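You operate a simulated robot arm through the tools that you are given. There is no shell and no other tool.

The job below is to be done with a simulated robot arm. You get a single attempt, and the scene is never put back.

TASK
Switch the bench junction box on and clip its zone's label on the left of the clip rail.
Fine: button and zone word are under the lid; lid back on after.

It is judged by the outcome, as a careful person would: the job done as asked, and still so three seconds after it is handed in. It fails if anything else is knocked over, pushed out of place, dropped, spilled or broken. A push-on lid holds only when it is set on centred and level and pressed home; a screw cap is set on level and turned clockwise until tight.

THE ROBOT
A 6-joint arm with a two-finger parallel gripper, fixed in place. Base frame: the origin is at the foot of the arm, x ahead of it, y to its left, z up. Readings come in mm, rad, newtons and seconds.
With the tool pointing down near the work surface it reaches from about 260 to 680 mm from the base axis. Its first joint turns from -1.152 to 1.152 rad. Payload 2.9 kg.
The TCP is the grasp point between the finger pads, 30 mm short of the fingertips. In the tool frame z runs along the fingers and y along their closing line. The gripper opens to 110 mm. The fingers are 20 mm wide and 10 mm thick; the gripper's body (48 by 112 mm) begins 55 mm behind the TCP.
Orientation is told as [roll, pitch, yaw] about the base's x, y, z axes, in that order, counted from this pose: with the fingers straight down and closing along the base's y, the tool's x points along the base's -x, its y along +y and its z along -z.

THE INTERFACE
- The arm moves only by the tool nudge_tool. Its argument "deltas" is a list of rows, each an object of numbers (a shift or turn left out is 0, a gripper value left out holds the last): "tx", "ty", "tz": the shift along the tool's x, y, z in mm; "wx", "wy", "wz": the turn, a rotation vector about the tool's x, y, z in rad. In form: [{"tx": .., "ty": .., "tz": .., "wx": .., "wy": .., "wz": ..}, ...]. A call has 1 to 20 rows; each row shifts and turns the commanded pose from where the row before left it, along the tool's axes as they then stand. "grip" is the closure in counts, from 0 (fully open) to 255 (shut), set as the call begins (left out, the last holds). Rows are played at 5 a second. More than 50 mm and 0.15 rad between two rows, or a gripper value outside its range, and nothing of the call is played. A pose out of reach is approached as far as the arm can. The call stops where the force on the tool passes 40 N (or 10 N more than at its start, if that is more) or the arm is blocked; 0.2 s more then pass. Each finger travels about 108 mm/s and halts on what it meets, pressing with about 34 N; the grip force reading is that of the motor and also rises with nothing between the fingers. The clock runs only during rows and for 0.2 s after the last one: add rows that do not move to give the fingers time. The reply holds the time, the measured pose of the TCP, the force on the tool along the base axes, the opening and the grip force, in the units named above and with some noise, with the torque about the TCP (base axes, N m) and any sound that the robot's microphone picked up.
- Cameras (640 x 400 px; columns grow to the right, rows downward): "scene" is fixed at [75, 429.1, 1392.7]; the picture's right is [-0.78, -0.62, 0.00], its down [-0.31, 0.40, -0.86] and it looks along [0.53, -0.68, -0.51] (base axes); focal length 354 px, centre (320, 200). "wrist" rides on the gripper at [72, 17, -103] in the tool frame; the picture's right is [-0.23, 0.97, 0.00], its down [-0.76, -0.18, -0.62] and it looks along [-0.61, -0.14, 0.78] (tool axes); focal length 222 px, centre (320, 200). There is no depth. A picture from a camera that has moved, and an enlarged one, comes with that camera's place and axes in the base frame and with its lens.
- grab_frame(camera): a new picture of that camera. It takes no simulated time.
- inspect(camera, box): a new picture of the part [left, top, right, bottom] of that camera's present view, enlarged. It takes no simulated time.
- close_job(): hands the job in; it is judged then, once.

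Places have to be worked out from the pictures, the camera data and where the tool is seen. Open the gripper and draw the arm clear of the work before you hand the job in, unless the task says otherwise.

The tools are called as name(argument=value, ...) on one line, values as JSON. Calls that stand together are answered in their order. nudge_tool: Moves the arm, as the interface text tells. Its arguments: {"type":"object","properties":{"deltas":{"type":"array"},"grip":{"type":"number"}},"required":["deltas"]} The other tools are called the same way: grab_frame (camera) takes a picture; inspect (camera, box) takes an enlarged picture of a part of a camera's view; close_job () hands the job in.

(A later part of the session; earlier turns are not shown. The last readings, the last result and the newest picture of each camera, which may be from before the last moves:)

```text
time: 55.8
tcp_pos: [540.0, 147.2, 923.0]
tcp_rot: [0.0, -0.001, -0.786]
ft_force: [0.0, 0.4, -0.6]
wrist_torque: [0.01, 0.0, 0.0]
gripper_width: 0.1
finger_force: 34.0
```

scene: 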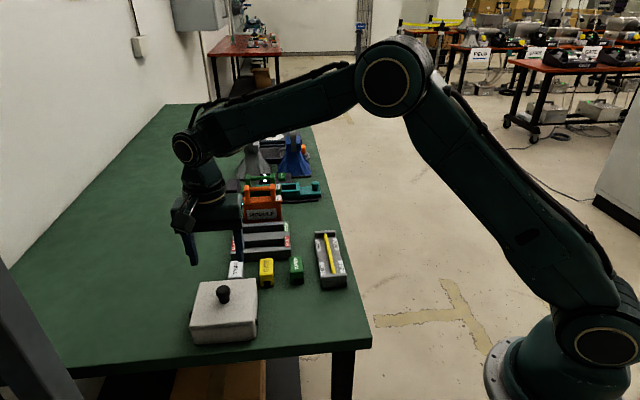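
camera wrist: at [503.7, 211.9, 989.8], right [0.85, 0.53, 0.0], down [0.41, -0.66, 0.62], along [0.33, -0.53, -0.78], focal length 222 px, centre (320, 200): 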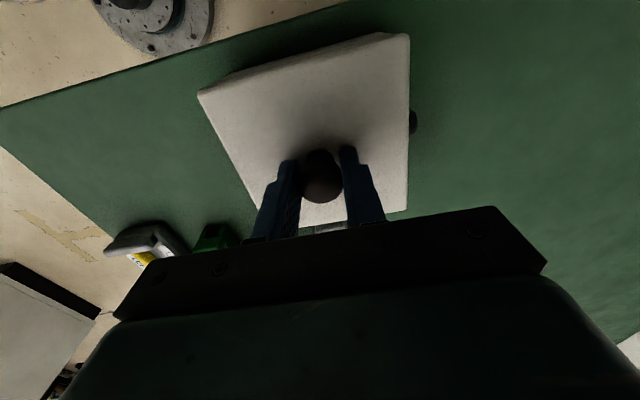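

No contact yet at TCP z≈923. I continue in 1 mm steps.

nudge_tool(deltas=[{"tz": 1}, {"tz": 1}], grip=255)

nudge_tool(deltas=[{"tz": 1}], grip=255)

inspect(camera="scene", box=[190, 260, 260, 320])

```text
time: 56.4
tcp_pos: [541.6, 146.2, 920.7]
tcp_rot: [0.001, 0.0, -0.785]
ft_force: [1.3, -0.4, 0.7]
wrist_torque: [0.01, 0.0, 0.01]
gripper_width: 0.0
finger_force: 34.1
```

```text
time: 56.8
tcp_pos: [540.5, 146.2, 918.9]
tcp_rot: [-0.001, 0.0, -0.786]
ft_force: [-0.6, 0.1, 0.0]
wrist_torque: [0.03, 0.02, -0.02]
gripper_width: 0.0
finger_force: 34.6
```

```text
6.67 times, centred on (225, 290) of scene
camera zoom: at [75.0, 429.1, 1392.7], right [-0.78, -0.62, 0.0], down [-0.31, 0.4, -0.86], along [0.53, -0.68, -0.51], focal length 2357 px, centre (953, -400)
```

zoom: 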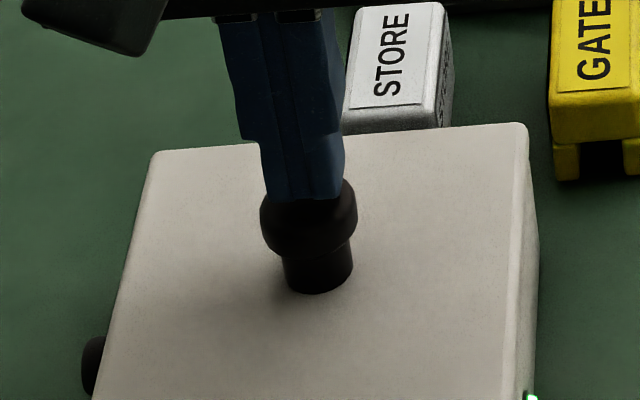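

The tips are very close to the knob's top now. I continue down.

nudge_tool(deltas=[{"tz": 1}], grip=255)

nudge_tool(deltas=[{"tz": 1}], grip=255)

nudge_tool(deltas=[{"tz": 1}], grip=255)

```text
time: 57.2
tcp_pos: [541.4, 147.1, 918.5]
tcp_rot: [-0.002, 0.001, -0.785]
ft_force: [-0.6, 0.0, 0.0]
wrist_torque: [-0.03, -0.03, -0.03]
gripper_width: 0.0
finger_force: 33.6
```

```text
time: 57.6
tcp_pos: [541.9, 145.5, 917.9]
tcp_rot: [-0.001, 0.001, -0.786]
ft_force: [0.3, 0.9, 0.4]
wrist_torque: [-0.03, -0.01, 0.0]
gripper_width: 0.1
finger_force: 34.5
```

```text
time: 58.0
tcp_pos: [541.2, 145.1, 917.1]
tcp_rot: [0.001, -0.001, -0.787]
ft_force: [0.3, -0.3, 0.0]
wrist_torque: [-0.01, 0.01, 0.01]
gripper_width: 0.1
finger_force: 34.0
```

Still no contact with the tips at about z 887; the knob's top is a bit lower than estimated. I go on.

nudge_tool(deltas=[{"tz": 1}], grip=255)

nudge_tool(deltas=[{"tz": 1}], grip=255)

inspect(camera="scene", box=[190, 260, 260, 320])

inspect(camera="wrist", box=[260, 80, 380, 200])

```text
time: 58.4
tcp_pos: [541.4, 146.2, 916.7]
tcp_rot: [0.001, -0.001, -0.785]
ft_force: [0.1, -0.3, 1.6]
wrist_torque: [-0.01, -0.01, -0.01]
gripper_width: 0.0
finger_force: 33.7
```

```text
time: 58.8
tcp_pos: [540.5, 145.8, 913.8]
tcp_rot: [0.001, 0.0, -0.785]
ft_force: [-4.6, -1.0, 9.2]
wrist_torque: [-0.03, 0.15, 0.01]
gripper_width: 0.2
finger_force: 34.4
```

```text
6.67 times, centred on (225, 290) of scene
camera zoom: at [74.7, 429.0, 1392.7], right [-0.78, -0.62, 0.0], down [-0.31, 0.4, -0.86], along [0.53, -0.68, -0.51], focal length 2357 px, centre (953, -400)
```

zoom: 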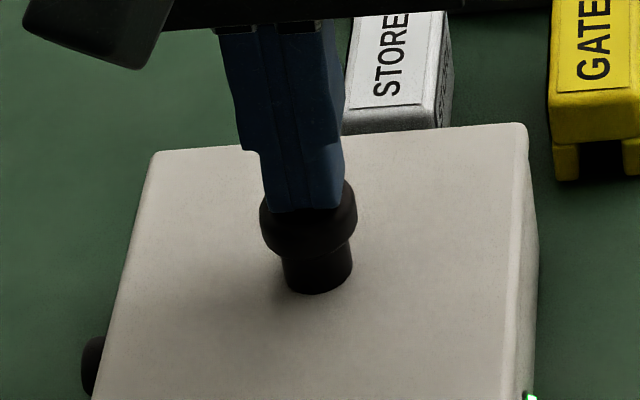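

```text
3.33 times, centred on (320, 140) of wrist
camera zoom: at [502.7, 210.8, 1017.8], right [0.85, 0.53, 0.0], down [0.41, -0.66, 0.62], along [0.33, -0.53, -0.78], focal length 740 px, centre (320, 400)
```

zoom: 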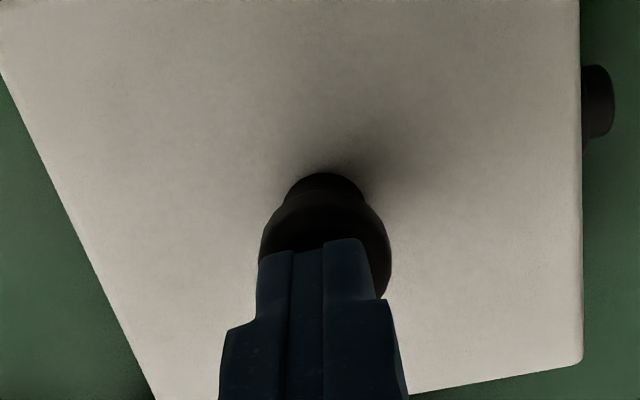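

Contact with the knob's top at 9 N. I press on to about 30–35 N.

nudge_tool(deltas=[{"tz": 1}], grip=255)

nudge_tool(deltas=[{"tz": 1}], grip=255)

```text
time: 59.2
tcp_pos: [541.0, 146.5, 914.9]
tcp_rot: [0.003, -0.004, -0.786]
ft_force: [-9.8, -2.8, 20.9]
wrist_torque: [-0.1, 0.28, 0.05]
gripper_width: 0.1
finger_force: 34.6
```

```text
time: 59.6
tcp_pos: [541.6, 145.7, 915.9]
tcp_rot: [0.004, -0.002, -0.785]
ft_force: [-13.3, -4.5, 34.7]
wrist_torque: [-0.08, 0.4, 0.04]
gripper_width: 0.1
finger_force: 34.1
```

The lid took 35 N without moving or making a further sound, so it's home. I raise away and look.

nudge_tool(deltas=[{"tz": -2}, {"tz": -3}, {"tz": -10}, {"tz": -25}, {"tz": -30}, {}], grip=255)

inspect(camera="scene", box=[180, 265, 276, 355])

grab_frame(camera="wrist")

```text
time: 61.0
tcp_pos: [541.1, 145.8, 982.4]
tcp_rot: [0.001, 0.001, -0.786]
ft_force: [0.4, 0.0, 0.6]
wrist_torque: [-0.02, 0.03, 0.0]
gripper_width: 0.1
finger_force: 33.9
```

```text
4.44 times, centred on (228, 310) of scene
camera zoom: at [75.0, 429.1, 1392.7], right [-0.78, -0.62, 0.0], down [-0.31, 0.4, -0.86], along [0.53, -0.68, -0.51], focal length 1571 px, centre (729, -289)
```

zoom: 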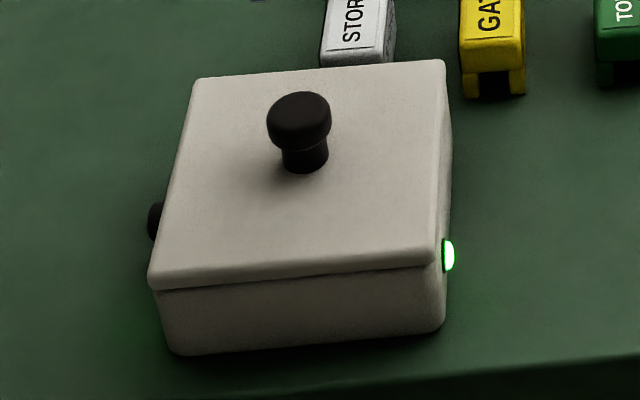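

```text
taken
camera wrist: at [502.9, 210.7, 1084.8], right [0.85, 0.53, 0.0], down [0.41, -0.66, 0.62], along [0.33, -0.53, -0.78], focal length 222 px, centre (320, 200)
```

wrist: 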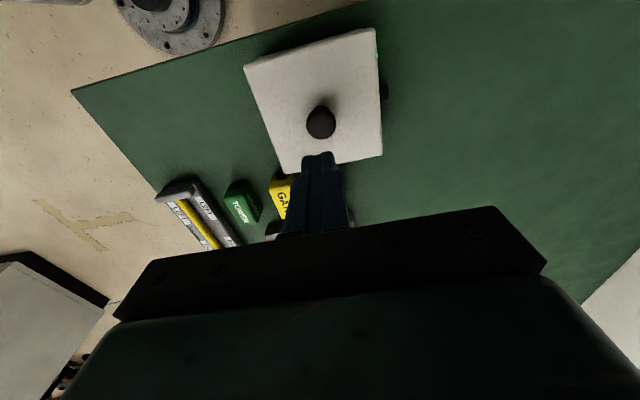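

The lid is on, flush and level, and the lamp is lit. Next is the STORE tag, which works out near (613, 61), z≈845. I open the fingers and move above it to look.

nudge_tool(deltas=[{"tx": -28, "ty": -2.3}, {"tx": -28, "ty": -2.3}, {"tx": -28, "ty": -2.3}, {"tx": -27, "ty": -2.3, "tz": 10}, {"tz": 20}, {"tz": 15}, {}], grip=110)

grab_frame(camera="wrist")

inspect(camera="scene", box=[200, 190, 320, 290])

```text
time: 62.6
tcp_pos: [612.3, 61.8, 937.5]
tcp_rot: [0.0, -0.001, -0.788]
ft_force: [-0.4, 0.5, 0.6]
wrist_torque: [0.02, 0.01, 0.05]
gripper_width: 62.6
finger_force: 0.1
```

```text
taken
camera wrist: at [574.4, 126.2, 1039.7], right [0.85, 0.53, 0.0], down [0.41, -0.66, 0.62], along [0.33, -0.53, -0.78], focal length 222 px, centre (320, 200)
```

wrist: 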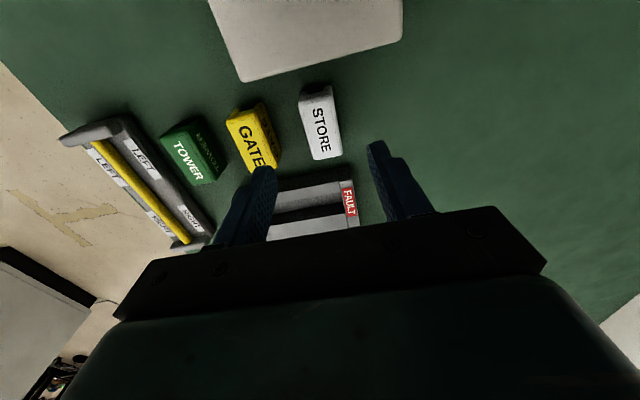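

```text
4.00 times, centred on (260, 240) of scene
camera zoom: at [75.0, 429.1, 1392.7], right [-0.78, -0.62, 0.0], down [-0.31, 0.4, -0.86], along [0.53, -0.68, -0.51], focal length 1414 px, centre (560, 40)
```

zoom: 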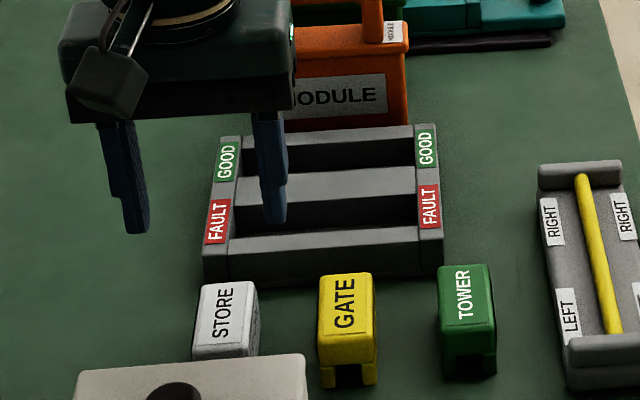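

The STORE tag shows near column 321, almost on the approach line. I zoom to measure it.

inspect(camera="wrist", box=[230, 60, 410, 200])

inspect(camera="scene", box=[220, 240, 280, 290])

inspect(camera="wrist", box=[50, 90, 270, 260])

inspect(camera="scene", box=[300, 220, 360, 300])

```text
2.86 times, centred on (320, 130) of wrist
camera zoom: at [574.4, 126.2, 1039.7], right [0.85, 0.53, 0.0], down [0.41, -0.66, 0.62], along [0.33, -0.53, -0.78], focal length 635 px, centre (320, 400)
```

zoom: 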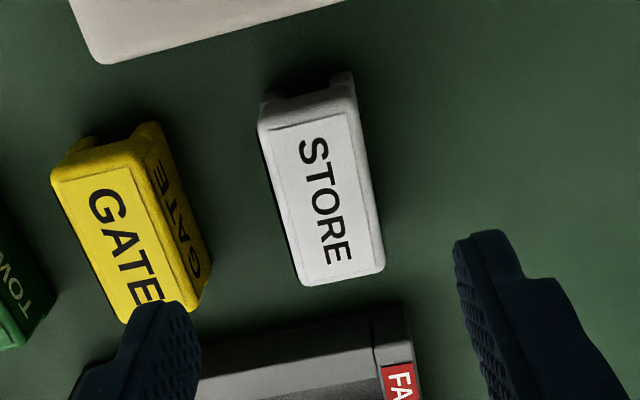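

```text
8.00 times, centred on (250, 265) of scene
camera zoom: at [75.0, 429.1, 1392.7], right [-0.78, -0.62, 0.0], down [-0.31, 0.4, -0.86], along [0.53, -0.68, -0.51], focal length 2828 px, centre (880, -320)
```

zoom: 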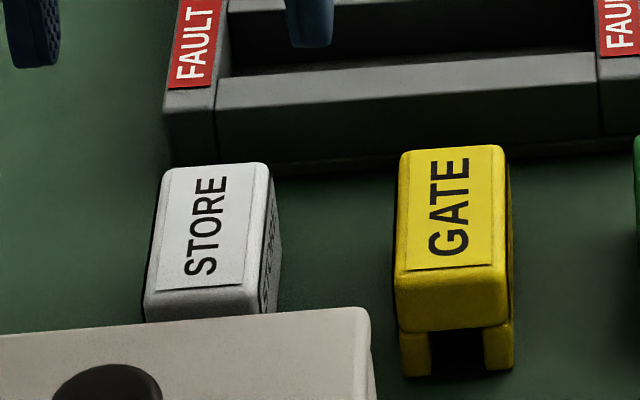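

```text
2.35 times, centred on (160, 175) of wrist
camera zoom: at [574.4, 126.2, 1039.7], right [0.85, 0.53, 0.0], down [0.41, -0.66, 0.62], along [0.33, -0.53, -0.78], focal length 523 px, centre (696, 259)
```

zoom: 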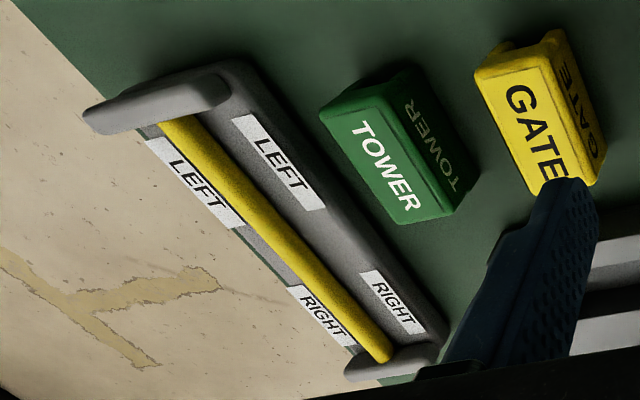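

```text
5.00 times, centred on (330, 260) of scene
camera zoom: at [75.0, 429.1, 1392.7], right [-0.78, -0.62, 0.0], down [-0.31, 0.4, -0.86], along [0.53, -0.68, -0.51], focal length 1768 px, centre (270, -100)
```

zoom: 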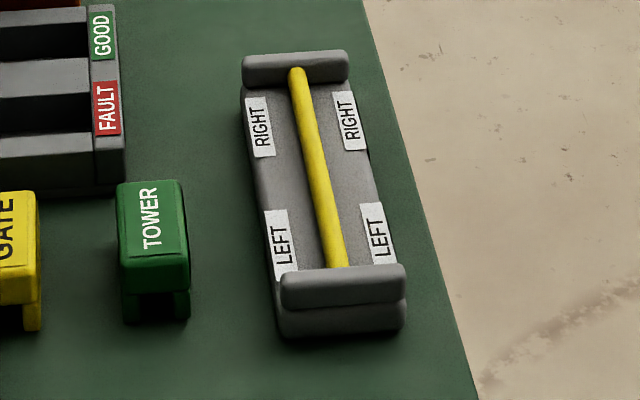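

Using the scene camera (which proved accurate against the knob), the STORE tag centre is at u=392, v=476.4 with its top at z≈843; it's about 52×30 mm. The rod lies at v≈252, z≈830, and the LEFT zone centre is at u≈400. I trim by 1 mm, narrow the fingers and lower to just above the tag.

nudge_tool(deltas=[{"tx": -1.3, "ty": -0.9}, {"tz": 20}, {"tz": 20}, {"tz": 18}, {}], grip=139)

inspect(camera="wrist", box=[230, 60, 410, 210])

inspect(camera="scene", box=[205, 225, 285, 285])

```text
time: 63.8
tcp_pos: [613.8, 59.9, 878.2]
tcp_rot: [0.0, 0.0, -0.786]
ft_force: [-0.6, -0.5, 0.2]
wrist_torque: [-0.02, -0.01, -0.03]
gripper_width: 50.2
finger_force: 0.0
```

```text
2.67 times, centred on (320, 135) of wrist
camera zoom: at [574.5, 124.3, 981.3], right [0.85, 0.53, 0.0], down [0.41, -0.66, 0.62], along [0.33, -0.53, -0.78], focal length 592 px, centre (320, 373)
```

zoom: 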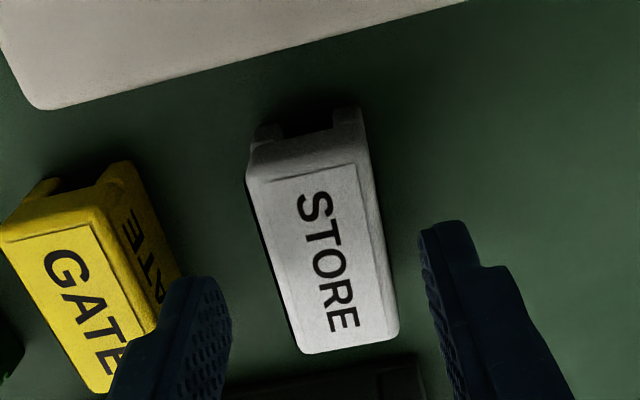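

```text
6.67 times, centred on (245, 255) of scene
camera zoom: at [75.0, 429.1, 1392.7], right [-0.78, -0.62, 0.0], down [-0.31, 0.4, -0.86], along [0.53, -0.68, -0.51], focal length 2357 px, centre (820, -167)
```

zoom: 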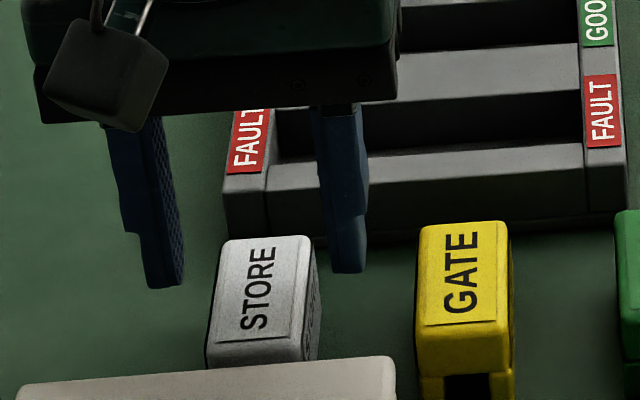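

The tag is centred between the fingers in both views. I lower so the fingertips reach z≈820, gripping the upper body above the legs.

nudge_tool(deltas=[{"tz": 8}, {"tz": 8}, {"tz": 7}, {"tz": 5}, {}], grip=139)

inspect(camera="wrist", box=[230, 80, 410, 220])

inspect(camera="scene", box=[205, 225, 285, 285])

```text
time: 65.0
tcp_pos: [612.9, 59.4, 850.2]
tcp_rot: [-0.001, 0.0, -0.785]
ft_force: [-0.1, -0.1, -0.1]
wrist_torque: [-0.01, 0.05, -0.02]
gripper_width: 50.0
finger_force: 0.0
```

```text
2.86 times, centred on (320, 150) of wrist
camera zoom: at [574.7, 124.4, 953.4], right [0.85, 0.53, 0.0], down [0.41, -0.66, 0.62], along [0.33, -0.53, -0.78], focal length 635 px, centre (320, 343)
```

zoom: 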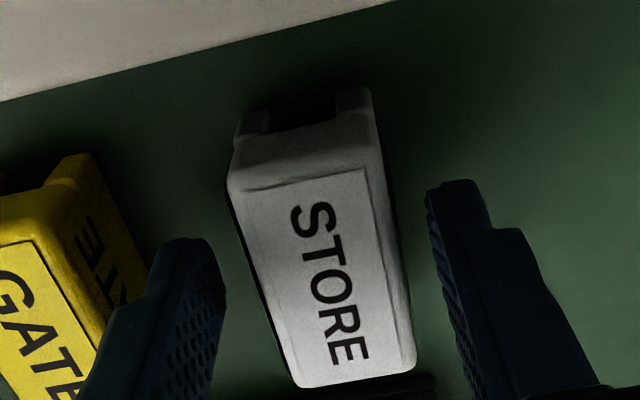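

```text
6.67 times, centred on (245, 255) of scene
camera zoom: at [75.0, 429.1, 1392.7], right [-0.78, -0.62, 0.0], down [-0.31, 0.4, -0.86], along [0.53, -0.68, -0.51], focal length 2357 px, centre (820, -167)
```

zoom: 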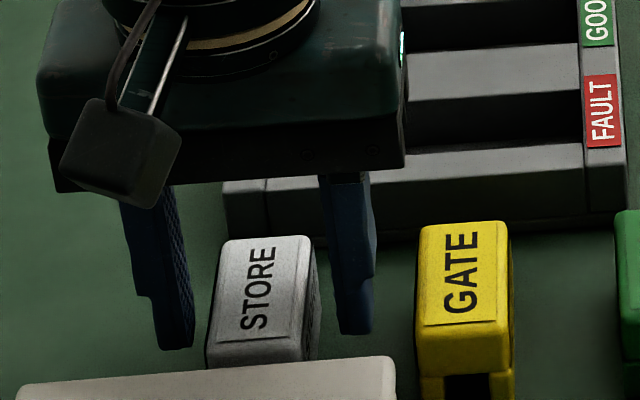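

The fingers straddle the tag evenly, clear of GATE. I close on it.

nudge_tool(deltas=[{}, {}, {}, {}], grip=255)

inspect(camera="wrist", box=[230, 80, 410, 220])

inspect(camera="scene", box=[205, 225, 285, 285])

```text
time: 66.0
tcp_pos: [614.2, 59.6, 851.9]
tcp_rot: [0.001, 0.001, -0.785]
ft_force: [0.4, -0.6, 0.1]
wrist_torque: [0.04, -0.02, 0.01]
gripper_width: 30.5
finger_force: 34.3
```

```text
2.86 times, centred on (320, 150) of wrist
camera zoom: at [574.7, 124.4, 953.7], right [0.85, 0.53, 0.0], down [0.41, -0.66, 0.62], along [0.33, -0.53, -0.78], focal length 635 px, centre (320, 343)
```

zoom: 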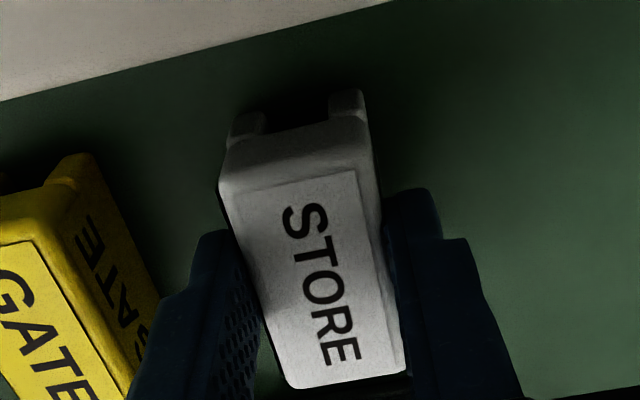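

```text
6.67 times, centred on (245, 255) of scene
camera zoom: at [75.0, 429.1, 1392.7], right [-0.78, -0.62, 0.0], down [-0.31, 0.4, -0.86], along [0.53, -0.68, -0.51], focal length 2357 px, centre (820, -167)
```

zoom: 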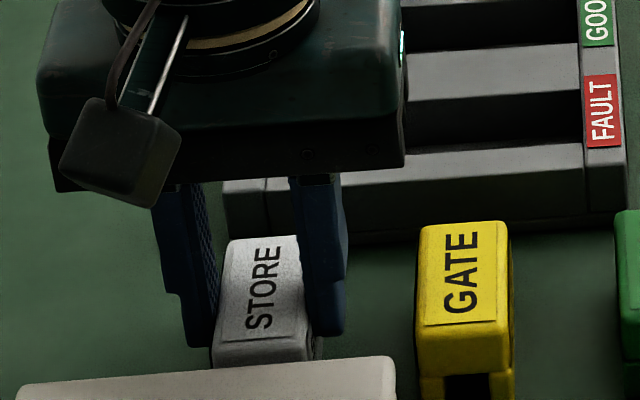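

The tag is gripped at 30.5 mm. I lift it slowly first, then up to clear everything.

nudge_tool(deltas=[{"tz": -4}, {"tz": -6}, {"tz": -10}, {"tz": -20}, {"tz": -20}, {"tz": -20}, {}], grip=255)

grab_frame(camera="wrist")

inspect(camera="scene", box=[200, 190, 360, 300])

```text
time: 67.6
tcp_pos: [613.4, 60.7, 931.9]
tcp_rot: [-0.001, 0.001, -0.785]
ft_force: [-0.5, -0.3, 0.2]
wrist_torque: [-0.04, 0.01, -0.03]
gripper_width: 30.6
finger_force: 33.5
```

```text
taken
camera wrist: at [574.5, 124.9, 1034.3], right [0.85, 0.53, 0.0], down [0.41, -0.66, 0.62], along [0.33, -0.53, -0.78], focal length 222 px, centre (320, 200)
```

wrist: 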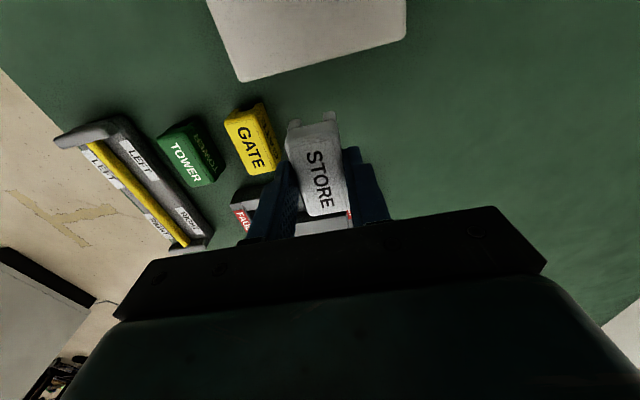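

```text
3.64 times, centred on (280, 245) of scene
camera zoom: at [75.0, 429.1, 1392.7], right [-0.78, -0.62, 0.0], down [-0.31, 0.4, -0.86], along [0.53, -0.68, -0.51], focal length 1286 px, centre (466, 36)
```

zoom: 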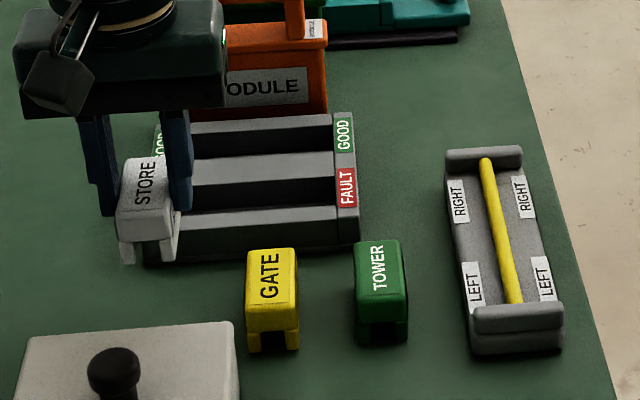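

The tag is held. I zoom on it to check how it sits in the fingers before moving to the rail.

inspect(camera="scene", box=[215, 215, 265, 265])

inspect(camera="wrist", box=[240, 100, 400, 230])

```text
8.00 times, centred on (240, 240) of scene
camera zoom: at [75.0, 429.1, 1392.7], right [-0.78, -0.62, 0.0], down [-0.31, 0.4, -0.86], along [0.53, -0.68, -0.51], focal length 2828 px, centre (960, -120)
```

zoom: 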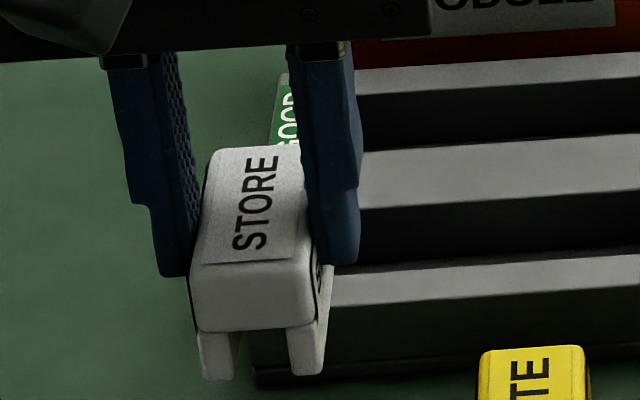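

```text
3.08 times, centred on (320, 165) of wrist
camera zoom: at [574.5, 124.9, 1034.3], right [0.85, 0.53, 0.0], down [0.41, -0.66, 0.62], along [0.33, -0.53, -0.78], focal length 684 px, centre (320, 308)
```

zoom: 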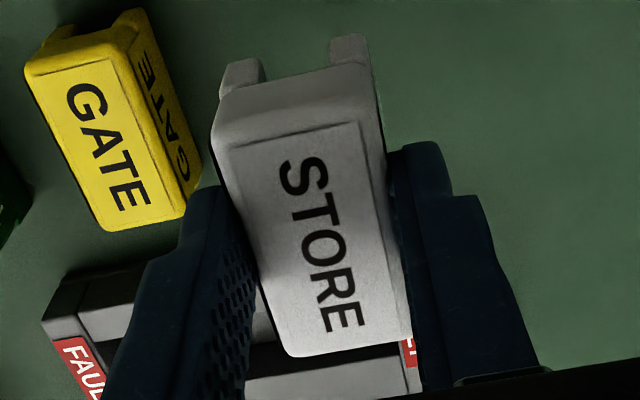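

The tag sits level with its slot running along the rod's direction; the slot is ~14 mm wide against a ~9 mm rod. I carry it along -v to above the LEFT zone of the rail.

nudge_tool(deltas=[{"tx": -1.5, "ty": -32}, {"tx": -1.5, "ty": -32}, {"tx": -1.5, "ty": -32}, {"tx": -1.5, "ty": -32}, {"tx": -1.5, "ty": -32}, {"tx": -1.5, "ty": -32}, {"ty": -32.1}, {}], grip=255)

grab_frame(camera="wrist")

inspect(camera="scene", box=[290, 200, 370, 300])

```text
time: 69.4
tcp_pos: [460.6, -104.2, 931.4]
tcp_rot: [0.0, 0.0, -0.785]
ft_force: [-0.2, 0.9, -0.9]
wrist_torque: [0.03, -0.02, -0.02]
gripper_width: 30.6
finger_force: 34.1
```

```text
taken
camera wrist: at [423.1, -40.8, 1033.4], right [0.85, 0.53, 0.0], down [0.41, -0.66, 0.62], along [0.33, -0.53, -0.78], focal length 222 px, centre (320, 200)
```

wrist: 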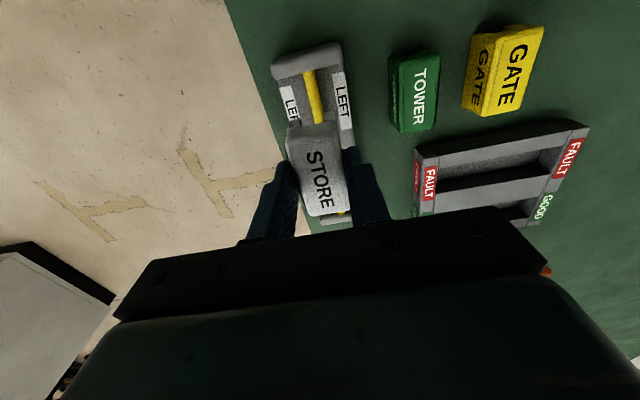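

```text
4.00 times, centred on (330, 250) of scene
camera zoom: at [75.0, 429.1, 1392.7], right [-0.78, -0.62, 0.0], down [-0.31, 0.4, -0.86], along [0.53, -0.68, -0.51], focal length 1414 px, centre (280, 0)
```

zoom: 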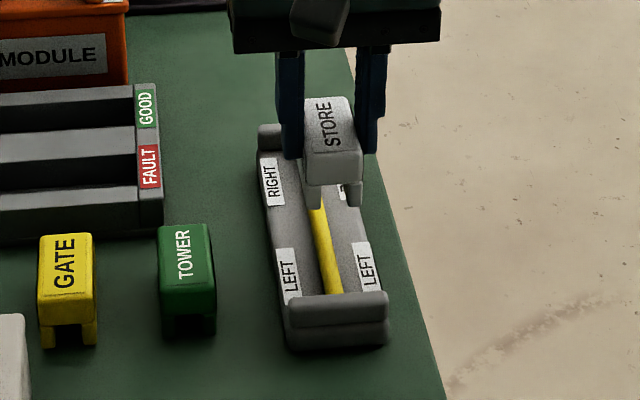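

The tag's slot looks lined up with the rod over the LEFT marks. I lower 40 mm to just above the rod and check.

nudge_tool(deltas=[{"tz": 12}, {"tz": 12}, {"tz": 10}, {"tz": 6}, {}], grip=255)

inspect(camera="scene", box=[305, 225, 355, 295])

inspect(camera="wrist", box=[240, 20, 400, 230])

```text
time: 70.6
tcp_pos: [461.3, -105.1, 891.2]
tcp_rot: [0.001, 0.0, -0.786]
ft_force: [-1.0, 0.7, -0.7]
wrist_torque: [0.0, -0.02, -0.03]
gripper_width: 30.7
finger_force: 33.8
```

```text
5.71 times, centred on (330, 260) of scene
camera zoom: at [75.0, 429.1, 1392.7], right [-0.78, -0.62, 0.0], down [-0.31, 0.4, -0.86], along [0.53, -0.68, -0.51], focal length 2020 px, centre (263, -143)
```

zoom: 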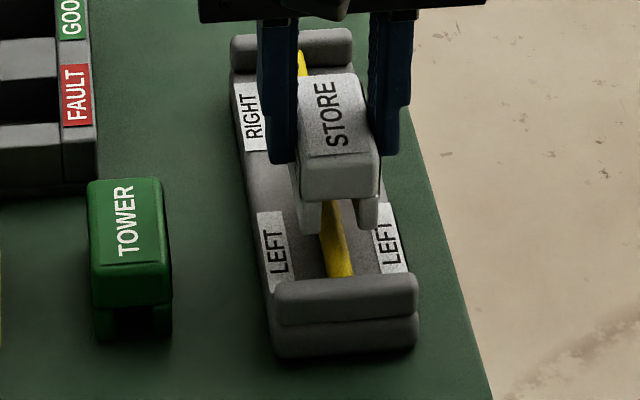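

```text
1.90 times, centred on (320, 125) of wrist
camera zoom: at [422.6, -40.6, 993.7], right [0.85, 0.53, 0.0], down [0.41, -0.66, 0.62], along [0.33, -0.53, -0.78], focal length 423 px, centre (320, 343)
```

zoom: 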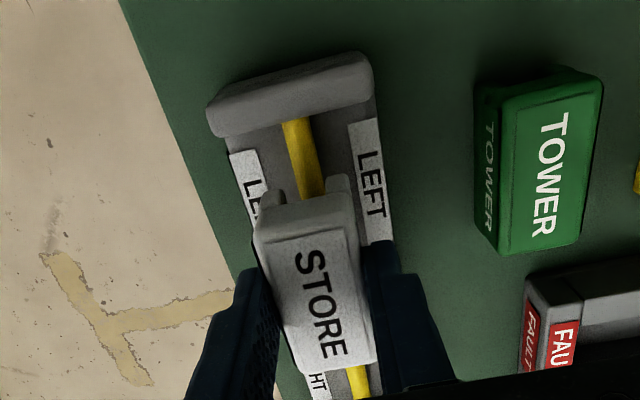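

The slot is aligned with the rod in v. Working from the plate top (z≈820), the LEFT marks are centred near u≈392, so I shift 9.5 mm toward the LEFT end while still above the rod, and check.

nudge_tool(deltas=[{"tx": 5}, {"tx": 4.5}, {}], grip=255)

inspect(camera="scene", box=[310, 235, 350, 285])

inspect(camera="wrist", box=[240, 20, 400, 230])

```text
time: 71.4
tcp_pos: [454.9, -96.9, 891.4]
tcp_rot: [0.0, -0.001, -0.785]
ft_force: [-0.3, 0.8, 0.1]
wrist_torque: [0.01, 0.0, -0.02]
gripper_width: 30.7
finger_force: 33.7
```

```text
8.00 times, centred on (330, 260) of scene
camera zoom: at [75.0, 429.1, 1392.7], right [-0.78, -0.62, 0.0], down [-0.31, 0.4, -0.86], along [0.53, -0.68, -0.51], focal length 2828 px, centre (240, -280)
```

zoom: 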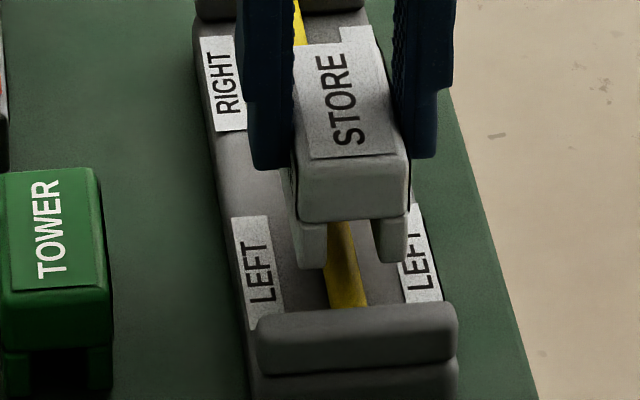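

```text
1.90 times, centred on (320, 125) of wrist
camera zoom: at [416.0, -34.1, 993.7], right [0.85, 0.53, 0.0], down [0.41, -0.66, 0.62], along [0.33, -0.53, -0.78], focal length 423 px, centre (320, 343)
```

zoom: 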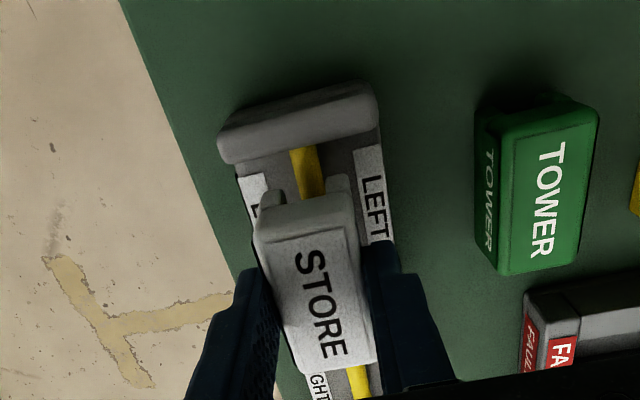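

The slot and rod line up within half a millimetre, and the tag's front end keeps ~10 mm from the end post. I lower slowly onto the rod.

nudge_tool(deltas=[{"tz": 3}, {"tz": 3}, {"tz": 2}, {"tz": 2}, {"tz": 2}], grip=255)

inspect(camera="scene", box=[310, 235, 350, 285])

```text
time: 72.6
tcp_pos: [455.4, -99.1, 879.7]
tcp_rot: [0.0, 0.001, -0.785]
ft_force: [-0.3, 0.2, 0.0]
wrist_torque: [0.01, 0.01, 0.0]
gripper_width: 30.9
finger_force: 34.1
```

```text
8.00 times, centred on (330, 260) of scene
camera zoom: at [75.0, 429.1, 1392.7], right [-0.78, -0.62, 0.0], down [-0.31, 0.4, -0.86], along [0.53, -0.68, -0.51], focal length 2828 px, centre (240, -280)
```

zoom: 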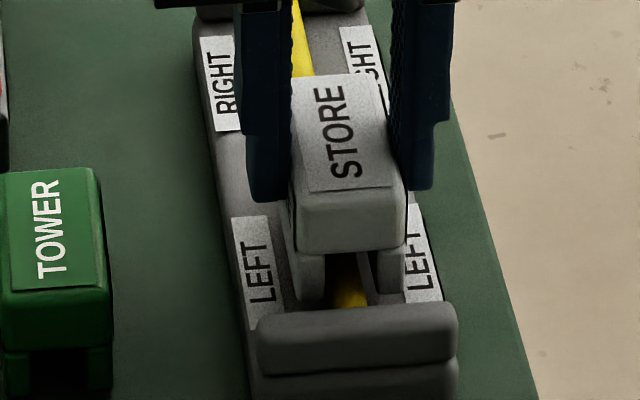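

The legs are going down on both sides of the rod with no contact force. I continue in 2 mm steps.

nudge_tool(deltas=[{"tz": 2}, {"tz": 2}], grip=255)

nudge_tool(deltas=[{"tz": 1.5}, {"tz": 1.5}], grip=255)

inspect(camera="scene", box=[310, 235, 350, 285])

```text
time: 73.2
tcp_pos: [455.2, -97.9, 874.9]
tcp_rot: [-0.001, 0.0, -0.785]
ft_force: [0.7, 0.6, -0.2]
wrist_torque: [-0.01, 0.01, 0.03]
gripper_width: 30.4
finger_force: 33.7
```

```text
time: 73.8
tcp_pos: [455.8, -99.1, 872.3]
tcp_rot: [-0.001, -0.001, -0.786]
ft_force: [-0.6, 0.0, -0.4]
wrist_torque: [0.02, 0.02, -0.02]
gripper_width: 31.0
finger_force: 34.3
```

```text
8.00 times, centred on (330, 260) of scene
camera zoom: at [75.0, 429.1, 1392.7], right [-0.78, -0.62, 0.0], down [-0.31, 0.4, -0.86], along [0.53, -0.68, -0.51], focal length 2828 px, centre (240, -280)
```

zoom: 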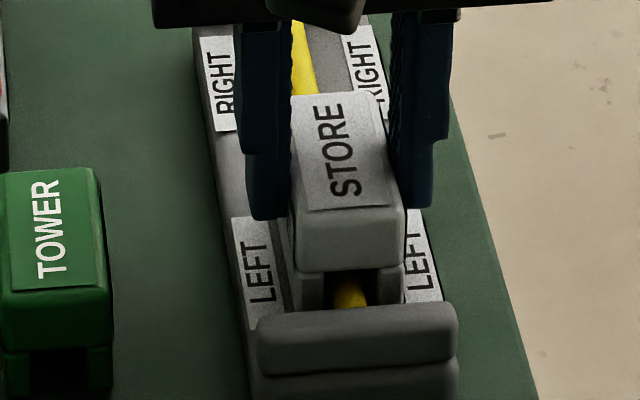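

Still free; the rod is centred in the slot. I continue in 1 mm steps to find the seat.

nudge_tool(deltas=[{"tz": 1}, {"tz": 1}], grip=255)

nudge_tool(deltas=[{"tz": 1}, {"tz": 1}], grip=255)

nudge_tool(deltas=[{"tz": 1}], grip=255)

```text
time: 74.4
tcp_pos: [454.9, -98.2, 872.1]
tcp_rot: [0.002, -0.003, -0.785]
ft_force: [-0.9, 1.3, 10.7]
wrist_torque: [0.25, 0.32, 0.01]
gripper_width: 30.6
finger_force: 34.2
```

```text
time: 75.0
tcp_pos: [456.0, -98.6, 869.7]
tcp_rot: [0.001, -0.003, -0.785]
ft_force: [-4.4, 1.2, 29.9]
wrist_torque: [0.0, 0.14, -0.01]
gripper_width: 30.9
finger_force: 33.4
```

```text
time: 75.4
tcp_pos: [456.5, -99.4, 868.5]
tcp_rot: [0.005, -0.002, -0.784]
ft_force: [-0.6, 0.7, 30.2]
wrist_torque: [0.03, 0.02, -0.02]
gripper_width: 30.6
finger_force: 34.1
```

Contact: 30 N, with the last millimetre adding nothing. I look before pushing further.

inspect(camera="scene", box=[310, 235, 350, 285])

inspect(camera="wrist", box=[240, 20, 400, 230])

```text
8.00 times, centred on (330, 260) of scene
camera zoom: at [74.6, 429.2, 1392.7], right [-0.78, -0.62, 0.0], down [-0.31, 0.4, -0.86], along [0.53, -0.68, -0.51], focal length 2828 px, centre (240, -280)
```

zoom: 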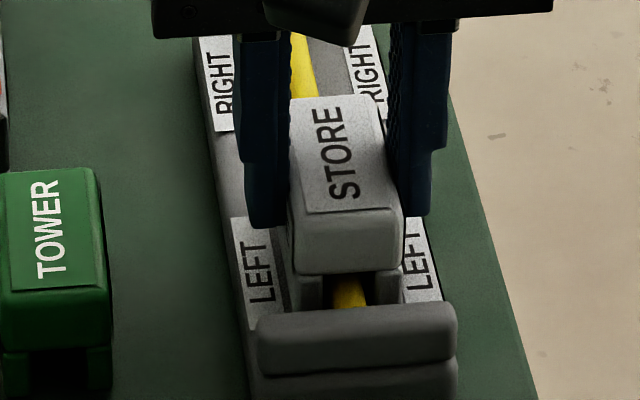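

```text
1.90 times, centred on (320, 125) of wrist
camera zoom: at [416.4, -34.1, 970.9], right [0.85, 0.53, 0.0], down [0.41, -0.66, 0.63], along [0.33, -0.53, -0.78], focal length 423 px, centre (320, 343)
```

zoom: 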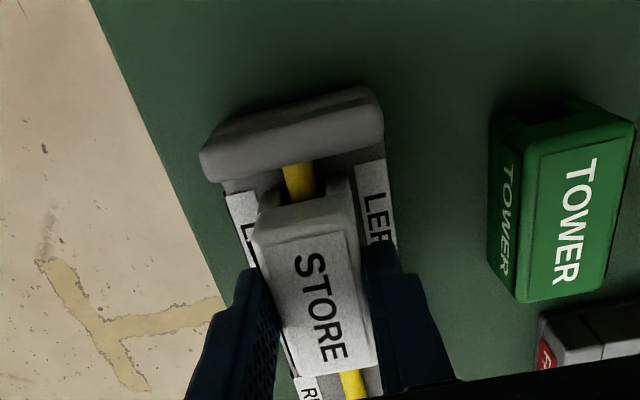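

The tag is resting on the rod and the fingers began to slide down its sides, so pushing through the grip isn't enough. I relieve the load, open slightly, and will press on its top with closed fingers.

nudge_tool(deltas=[{"tz": -1}, {"tz": -1}, {"tz": -0.5}, {}], grip=255)

nudge_tool(deltas=[{}, {}], grip=165)

inspect(camera="scene", box=[310, 235, 350, 285])

inspect(camera="wrist", box=[240, 20, 400, 230])

```text
time: 76.4
tcp_pos: [454.8, -97.9, 868.7]
tcp_rot: [-0.002, 0.003, -0.785]
ft_force: [2.1, -0.6, 2.0]
wrist_torque: [-0.1, -0.15, 0.01]
gripper_width: 30.7
finger_force: 33.5
```

```text
time: 77.0
tcp_pos: [454.8, -99.0, 869.9]
tcp_rot: [0.0, 0.002, -0.785]
ft_force: [0.6, -0.4, -0.2]
wrist_torque: [-0.02, 0.02, 0.0]
gripper_width: 38.7
finger_force: 0.1
```

```text
8.00 times, centred on (330, 260) of scene
camera zoom: at [75.0, 429.1, 1392.7], right [-0.78, -0.62, 0.0], down [-0.31, 0.4, -0.86], along [0.53, -0.68, -0.51], focal length 2828 px, centre (240, -280)
```

zoom: 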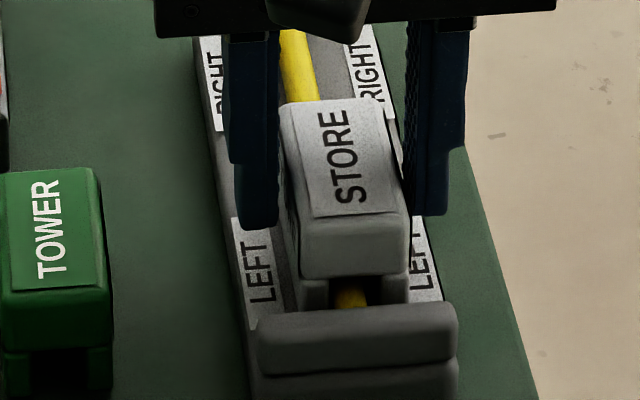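

```text
1.90 times, centred on (320, 125) of wrist
camera zoom: at [415.6, -33.8, 972.2], right [0.85, 0.53, 0.0], down [0.41, -0.66, 0.62], along [0.33, -0.53, -0.78], focal length 423 px, centre (320, 343)
```

zoom: 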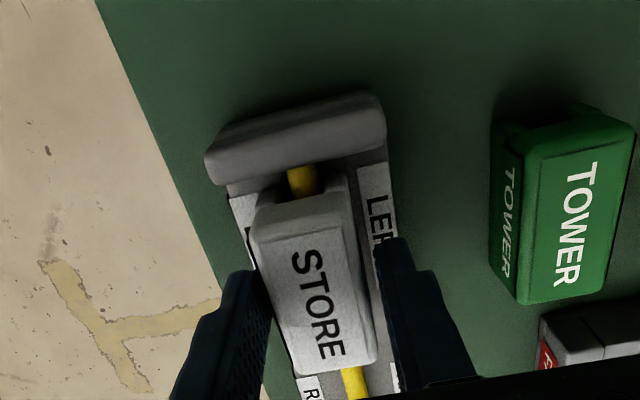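

The tag stands straddling the rod, upright, in the LEFT zone. I raise the fingers above it, close them, and prepare to press on its top centre.

nudge_tool(deltas=[{"tz": -5}, {"tz": -10}, {"tz": -15}, {"tz": -10}, {}], grip=155)

nudge_tool(deltas=[{}, {}, {}], grip=255)

inspect(camera="scene", box=[310, 225, 350, 285])

inspect(camera="wrist", box=[240, 20, 400, 230])

```text
time: 78.2
tcp_pos: [455.4, -98.8, 910.6]
tcp_rot: [0.0, -0.001, -0.785]
ft_force: [0.2, 0.5, -0.3]
wrist_torque: [-0.03, 0.04, 0.0]
gripper_width: 43.2
finger_force: 0.0
```

```text
time: 79.0
tcp_pos: [454.6, -98.0, 909.6]
tcp_rot: [0.001, -0.001, -0.785]
ft_force: [-0.4, -0.1, -0.1]
wrist_torque: [-0.01, 0.02, 0.0]
gripper_width: 0.0
finger_force: 34.1
```

```text
6.67 times, centred on (330, 255) of scene
camera zoom: at [75.0, 429.1, 1392.7], right [-0.78, -0.62, 0.0], down [-0.31, 0.4, -0.86], along [0.53, -0.68, -0.51], focal length 2357 px, centre (253, -167)
```

zoom: 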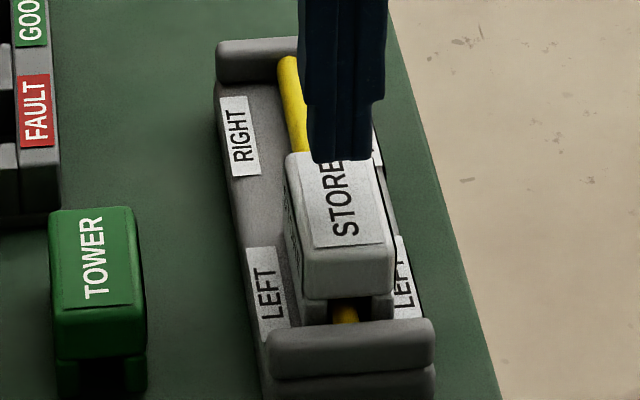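

```text
1.90 times, centred on (320, 125) of wrist
camera zoom: at [415.8, -33.8, 1012.3], right [0.85, 0.53, 0.0], down [0.41, -0.66, 0.62], along [0.33, -0.53, -0.78], focal length 423 px, centre (320, 343)
```

zoom: 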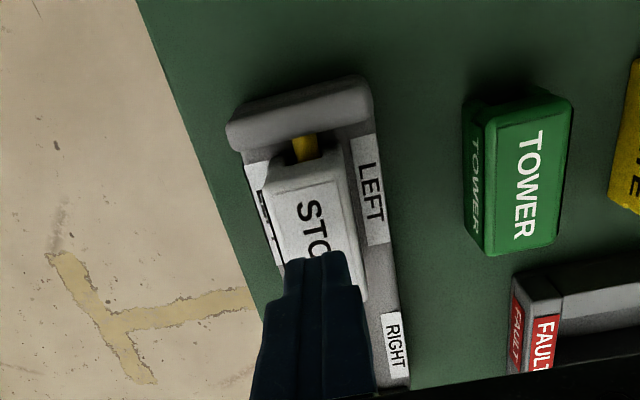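

The tag stands upright in the LEFT zone with the closed fingers above its centre. I lower onto its top.

nudge_tool(deltas=[{"tz": 5}, {"tz": 5}, {"tz": 3}, {"tz": 2}], grip=255)

nudge_tool(deltas=[{"tz": 1}, {"tz": 1}], grip=255)

inspect(camera="scene", box=[310, 225, 350, 285])

```text
time: 80.0
tcp_pos: [455.5, -98.0, 893.5]
tcp_rot: [-0.002, 0.002, -0.786]
ft_force: [0.6, 0.5, 0.0]
wrist_torque: [-0.02, 0.03, -0.01]
gripper_width: 0.0
finger_force: 34.0
```

```text
time: 80.6
tcp_pos: [454.8, -97.8, 892.9]
tcp_rot: [-0.001, 0.0, -0.785]
ft_force: [0.0, 0.5, -0.2]
wrist_torque: [0.01, -0.04, 0.0]
gripper_width: 0.2
finger_force: 33.8
```

```text
6.67 times, centred on (330, 255) of scene
camera zoom: at [75.0, 429.1, 1392.7], right [-0.78, -0.62, 0.0], down [-0.31, 0.4, -0.86], along [0.53, -0.68, -0.51], focal length 2357 px, centre (253, -167)
```

zoom: 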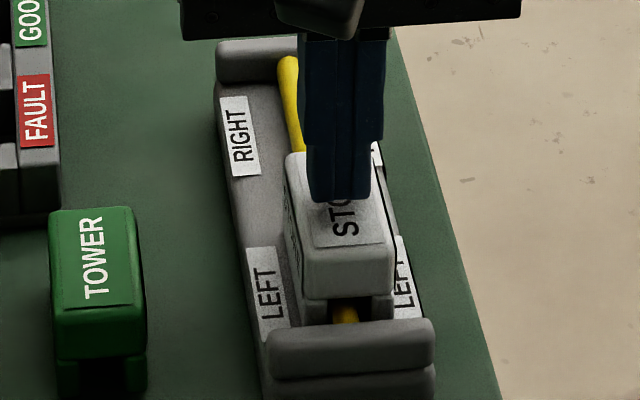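

Nearly touching the tag's top. I continue one millimetre at a time.

nudge_tool(deltas=[{"tz": 1}], grip=255)

nudge_tool(deltas=[{"tz": 1}], grip=255)

nudge_tool(deltas=[{"tz": 1}], grip=255)

```text
time: 81.0
tcp_pos: [454.0, -98.7, 891.5]
tcp_rot: [-0.001, 0.0, -0.786]
ft_force: [0.0, -1.2, 0.2]
wrist_torque: [-0.01, 0.0, 0.0]
gripper_width: 0.1
finger_force: 33.6
```

```text
time: 81.4
tcp_pos: [455.0, -98.4, 890.4]
tcp_rot: [-0.001, 0.001, -0.786]
ft_force: [-0.2, -0.3, -0.8]
wrist_torque: [0.0, 0.0, 0.0]
gripper_width: 0.0
finger_force: 33.8
```

```text
time: 81.8
tcp_pos: [455.3, -97.5, 889.3]
tcp_rot: [0.0, 0.0, -0.786]
ft_force: [-0.3, 0.7, -0.5]
wrist_torque: [0.01, 0.03, 0.0]
gripper_width: 0.1
finger_force: 34.3
```

No contact yet (tips at about z 859.5). I keep going down.

nudge_tool(deltas=[{"tz": 1}], grip=255)

nudge_tool(deltas=[{"tz": 1}], grip=255)

nudge_tool(deltas=[{"tz": 1}], grip=255)

inspect(camera="scene", box=[310, 225, 350, 285])

```text
time: 82.2
tcp_pos: [455.6, -97.9, 889.0]
tcp_rot: [0.001, -0.001, -0.785]
ft_force: [-0.3, 0.0, 0.1]
wrist_torque: [-0.01, 0.02, 0.03]
gripper_width: 0.1
finger_force: 34.1
```

```text
time: 82.6
tcp_pos: [455.9, -98.4, 887.6]
tcp_rot: [0.0, 0.0, -0.785]
ft_force: [-0.7, -0.4, 1.5]
wrist_torque: [0.01, 0.05, 0.01]
gripper_width: 0.0
finger_force: 33.9
```

```text
time: 83.0
tcp_pos: [456.0, -98.4, 888.3]
tcp_rot: [0.003, -0.003, -0.785]
ft_force: [-2.0, 1.2, 11.7]
wrist_torque: [0.07, 0.1, -0.02]
gripper_width: 0.0
finger_force: 34.1
```

```text
6.67 times, centred on (330, 255) of scene
camera zoom: at [74.8, 429.2, 1392.7], right [-0.78, -0.62, 0.0], down [-0.31, 0.4, -0.86], along [0.53, -0.68, -0.51], focal length 2357 px, centre (253, -167)
```

zoom: 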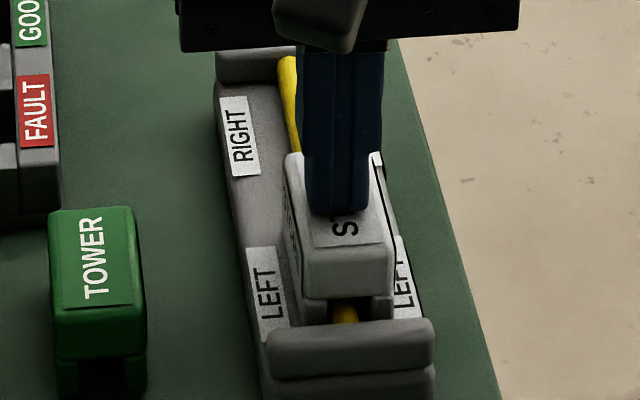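

Contact on the tag's top (11.7 N). I press further to push the clip home, listening for a snap.

nudge_tool(deltas=[{"tz": 1}], grip=255)

nudge_tool(deltas=[{"tz": 1}], grip=255)

```text
time: 83.4
tcp_pos: [455.6, -98.2, 887.2]
tcp_rot: [0.001, -0.001, -0.786]
ft_force: [-6.0, 2.4, 26.3]
wrist_torque: [0.11, 0.18, 0.02]
gripper_width: 0.0
finger_force: 34.5
```

```text
time: 83.9
tcp_pos: [455.7, -99.2, 887.6]
tcp_rot: [0.004, -0.003, -0.785]
ft_force: [-1.5, 0.5, 9.3]
wrist_torque: [0.02, 0.09, -0.03]
gripper_width: 0.2
finger_force: 33.9
stopped in row 1: the force on the tool passed its limit at 41 N (the readings are from after the stop); the commanded pose is now the measured one
```

It reached 41 N with no snap and no movement, so the tag may already be fully down. I look closely.

inspect(camera="scene", box=[315, 245, 350, 290])

inspect(camera="wrist", box=[240, 20, 360, 160])

```text
8.89 times, centred on (332, 268) of scene
camera zoom: at [74.9, 429.1, 1392.7], right [-0.78, -0.62, 0.0], down [-0.31, 0.4, -0.86], along [0.53, -0.68, -0.51], focal length 3142 px, centre (209, -400)
```

zoom: 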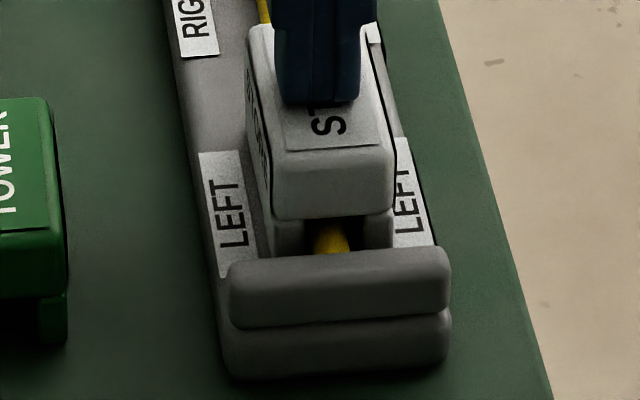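

```text
2.86 times, centred on (300, 90) of wrist
camera zoom: at [416.7, -33.9, 989.9], right [0.85, 0.53, 0.0], down [0.41, -0.66, 0.63], along [0.33, -0.53, -0.78], focal length 635 px, centre (377, 514)
```

zoom: 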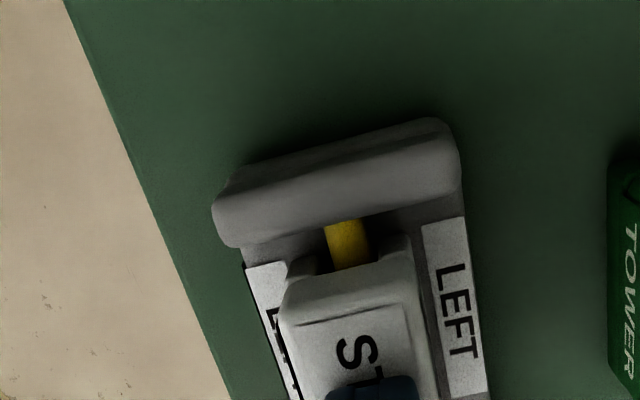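

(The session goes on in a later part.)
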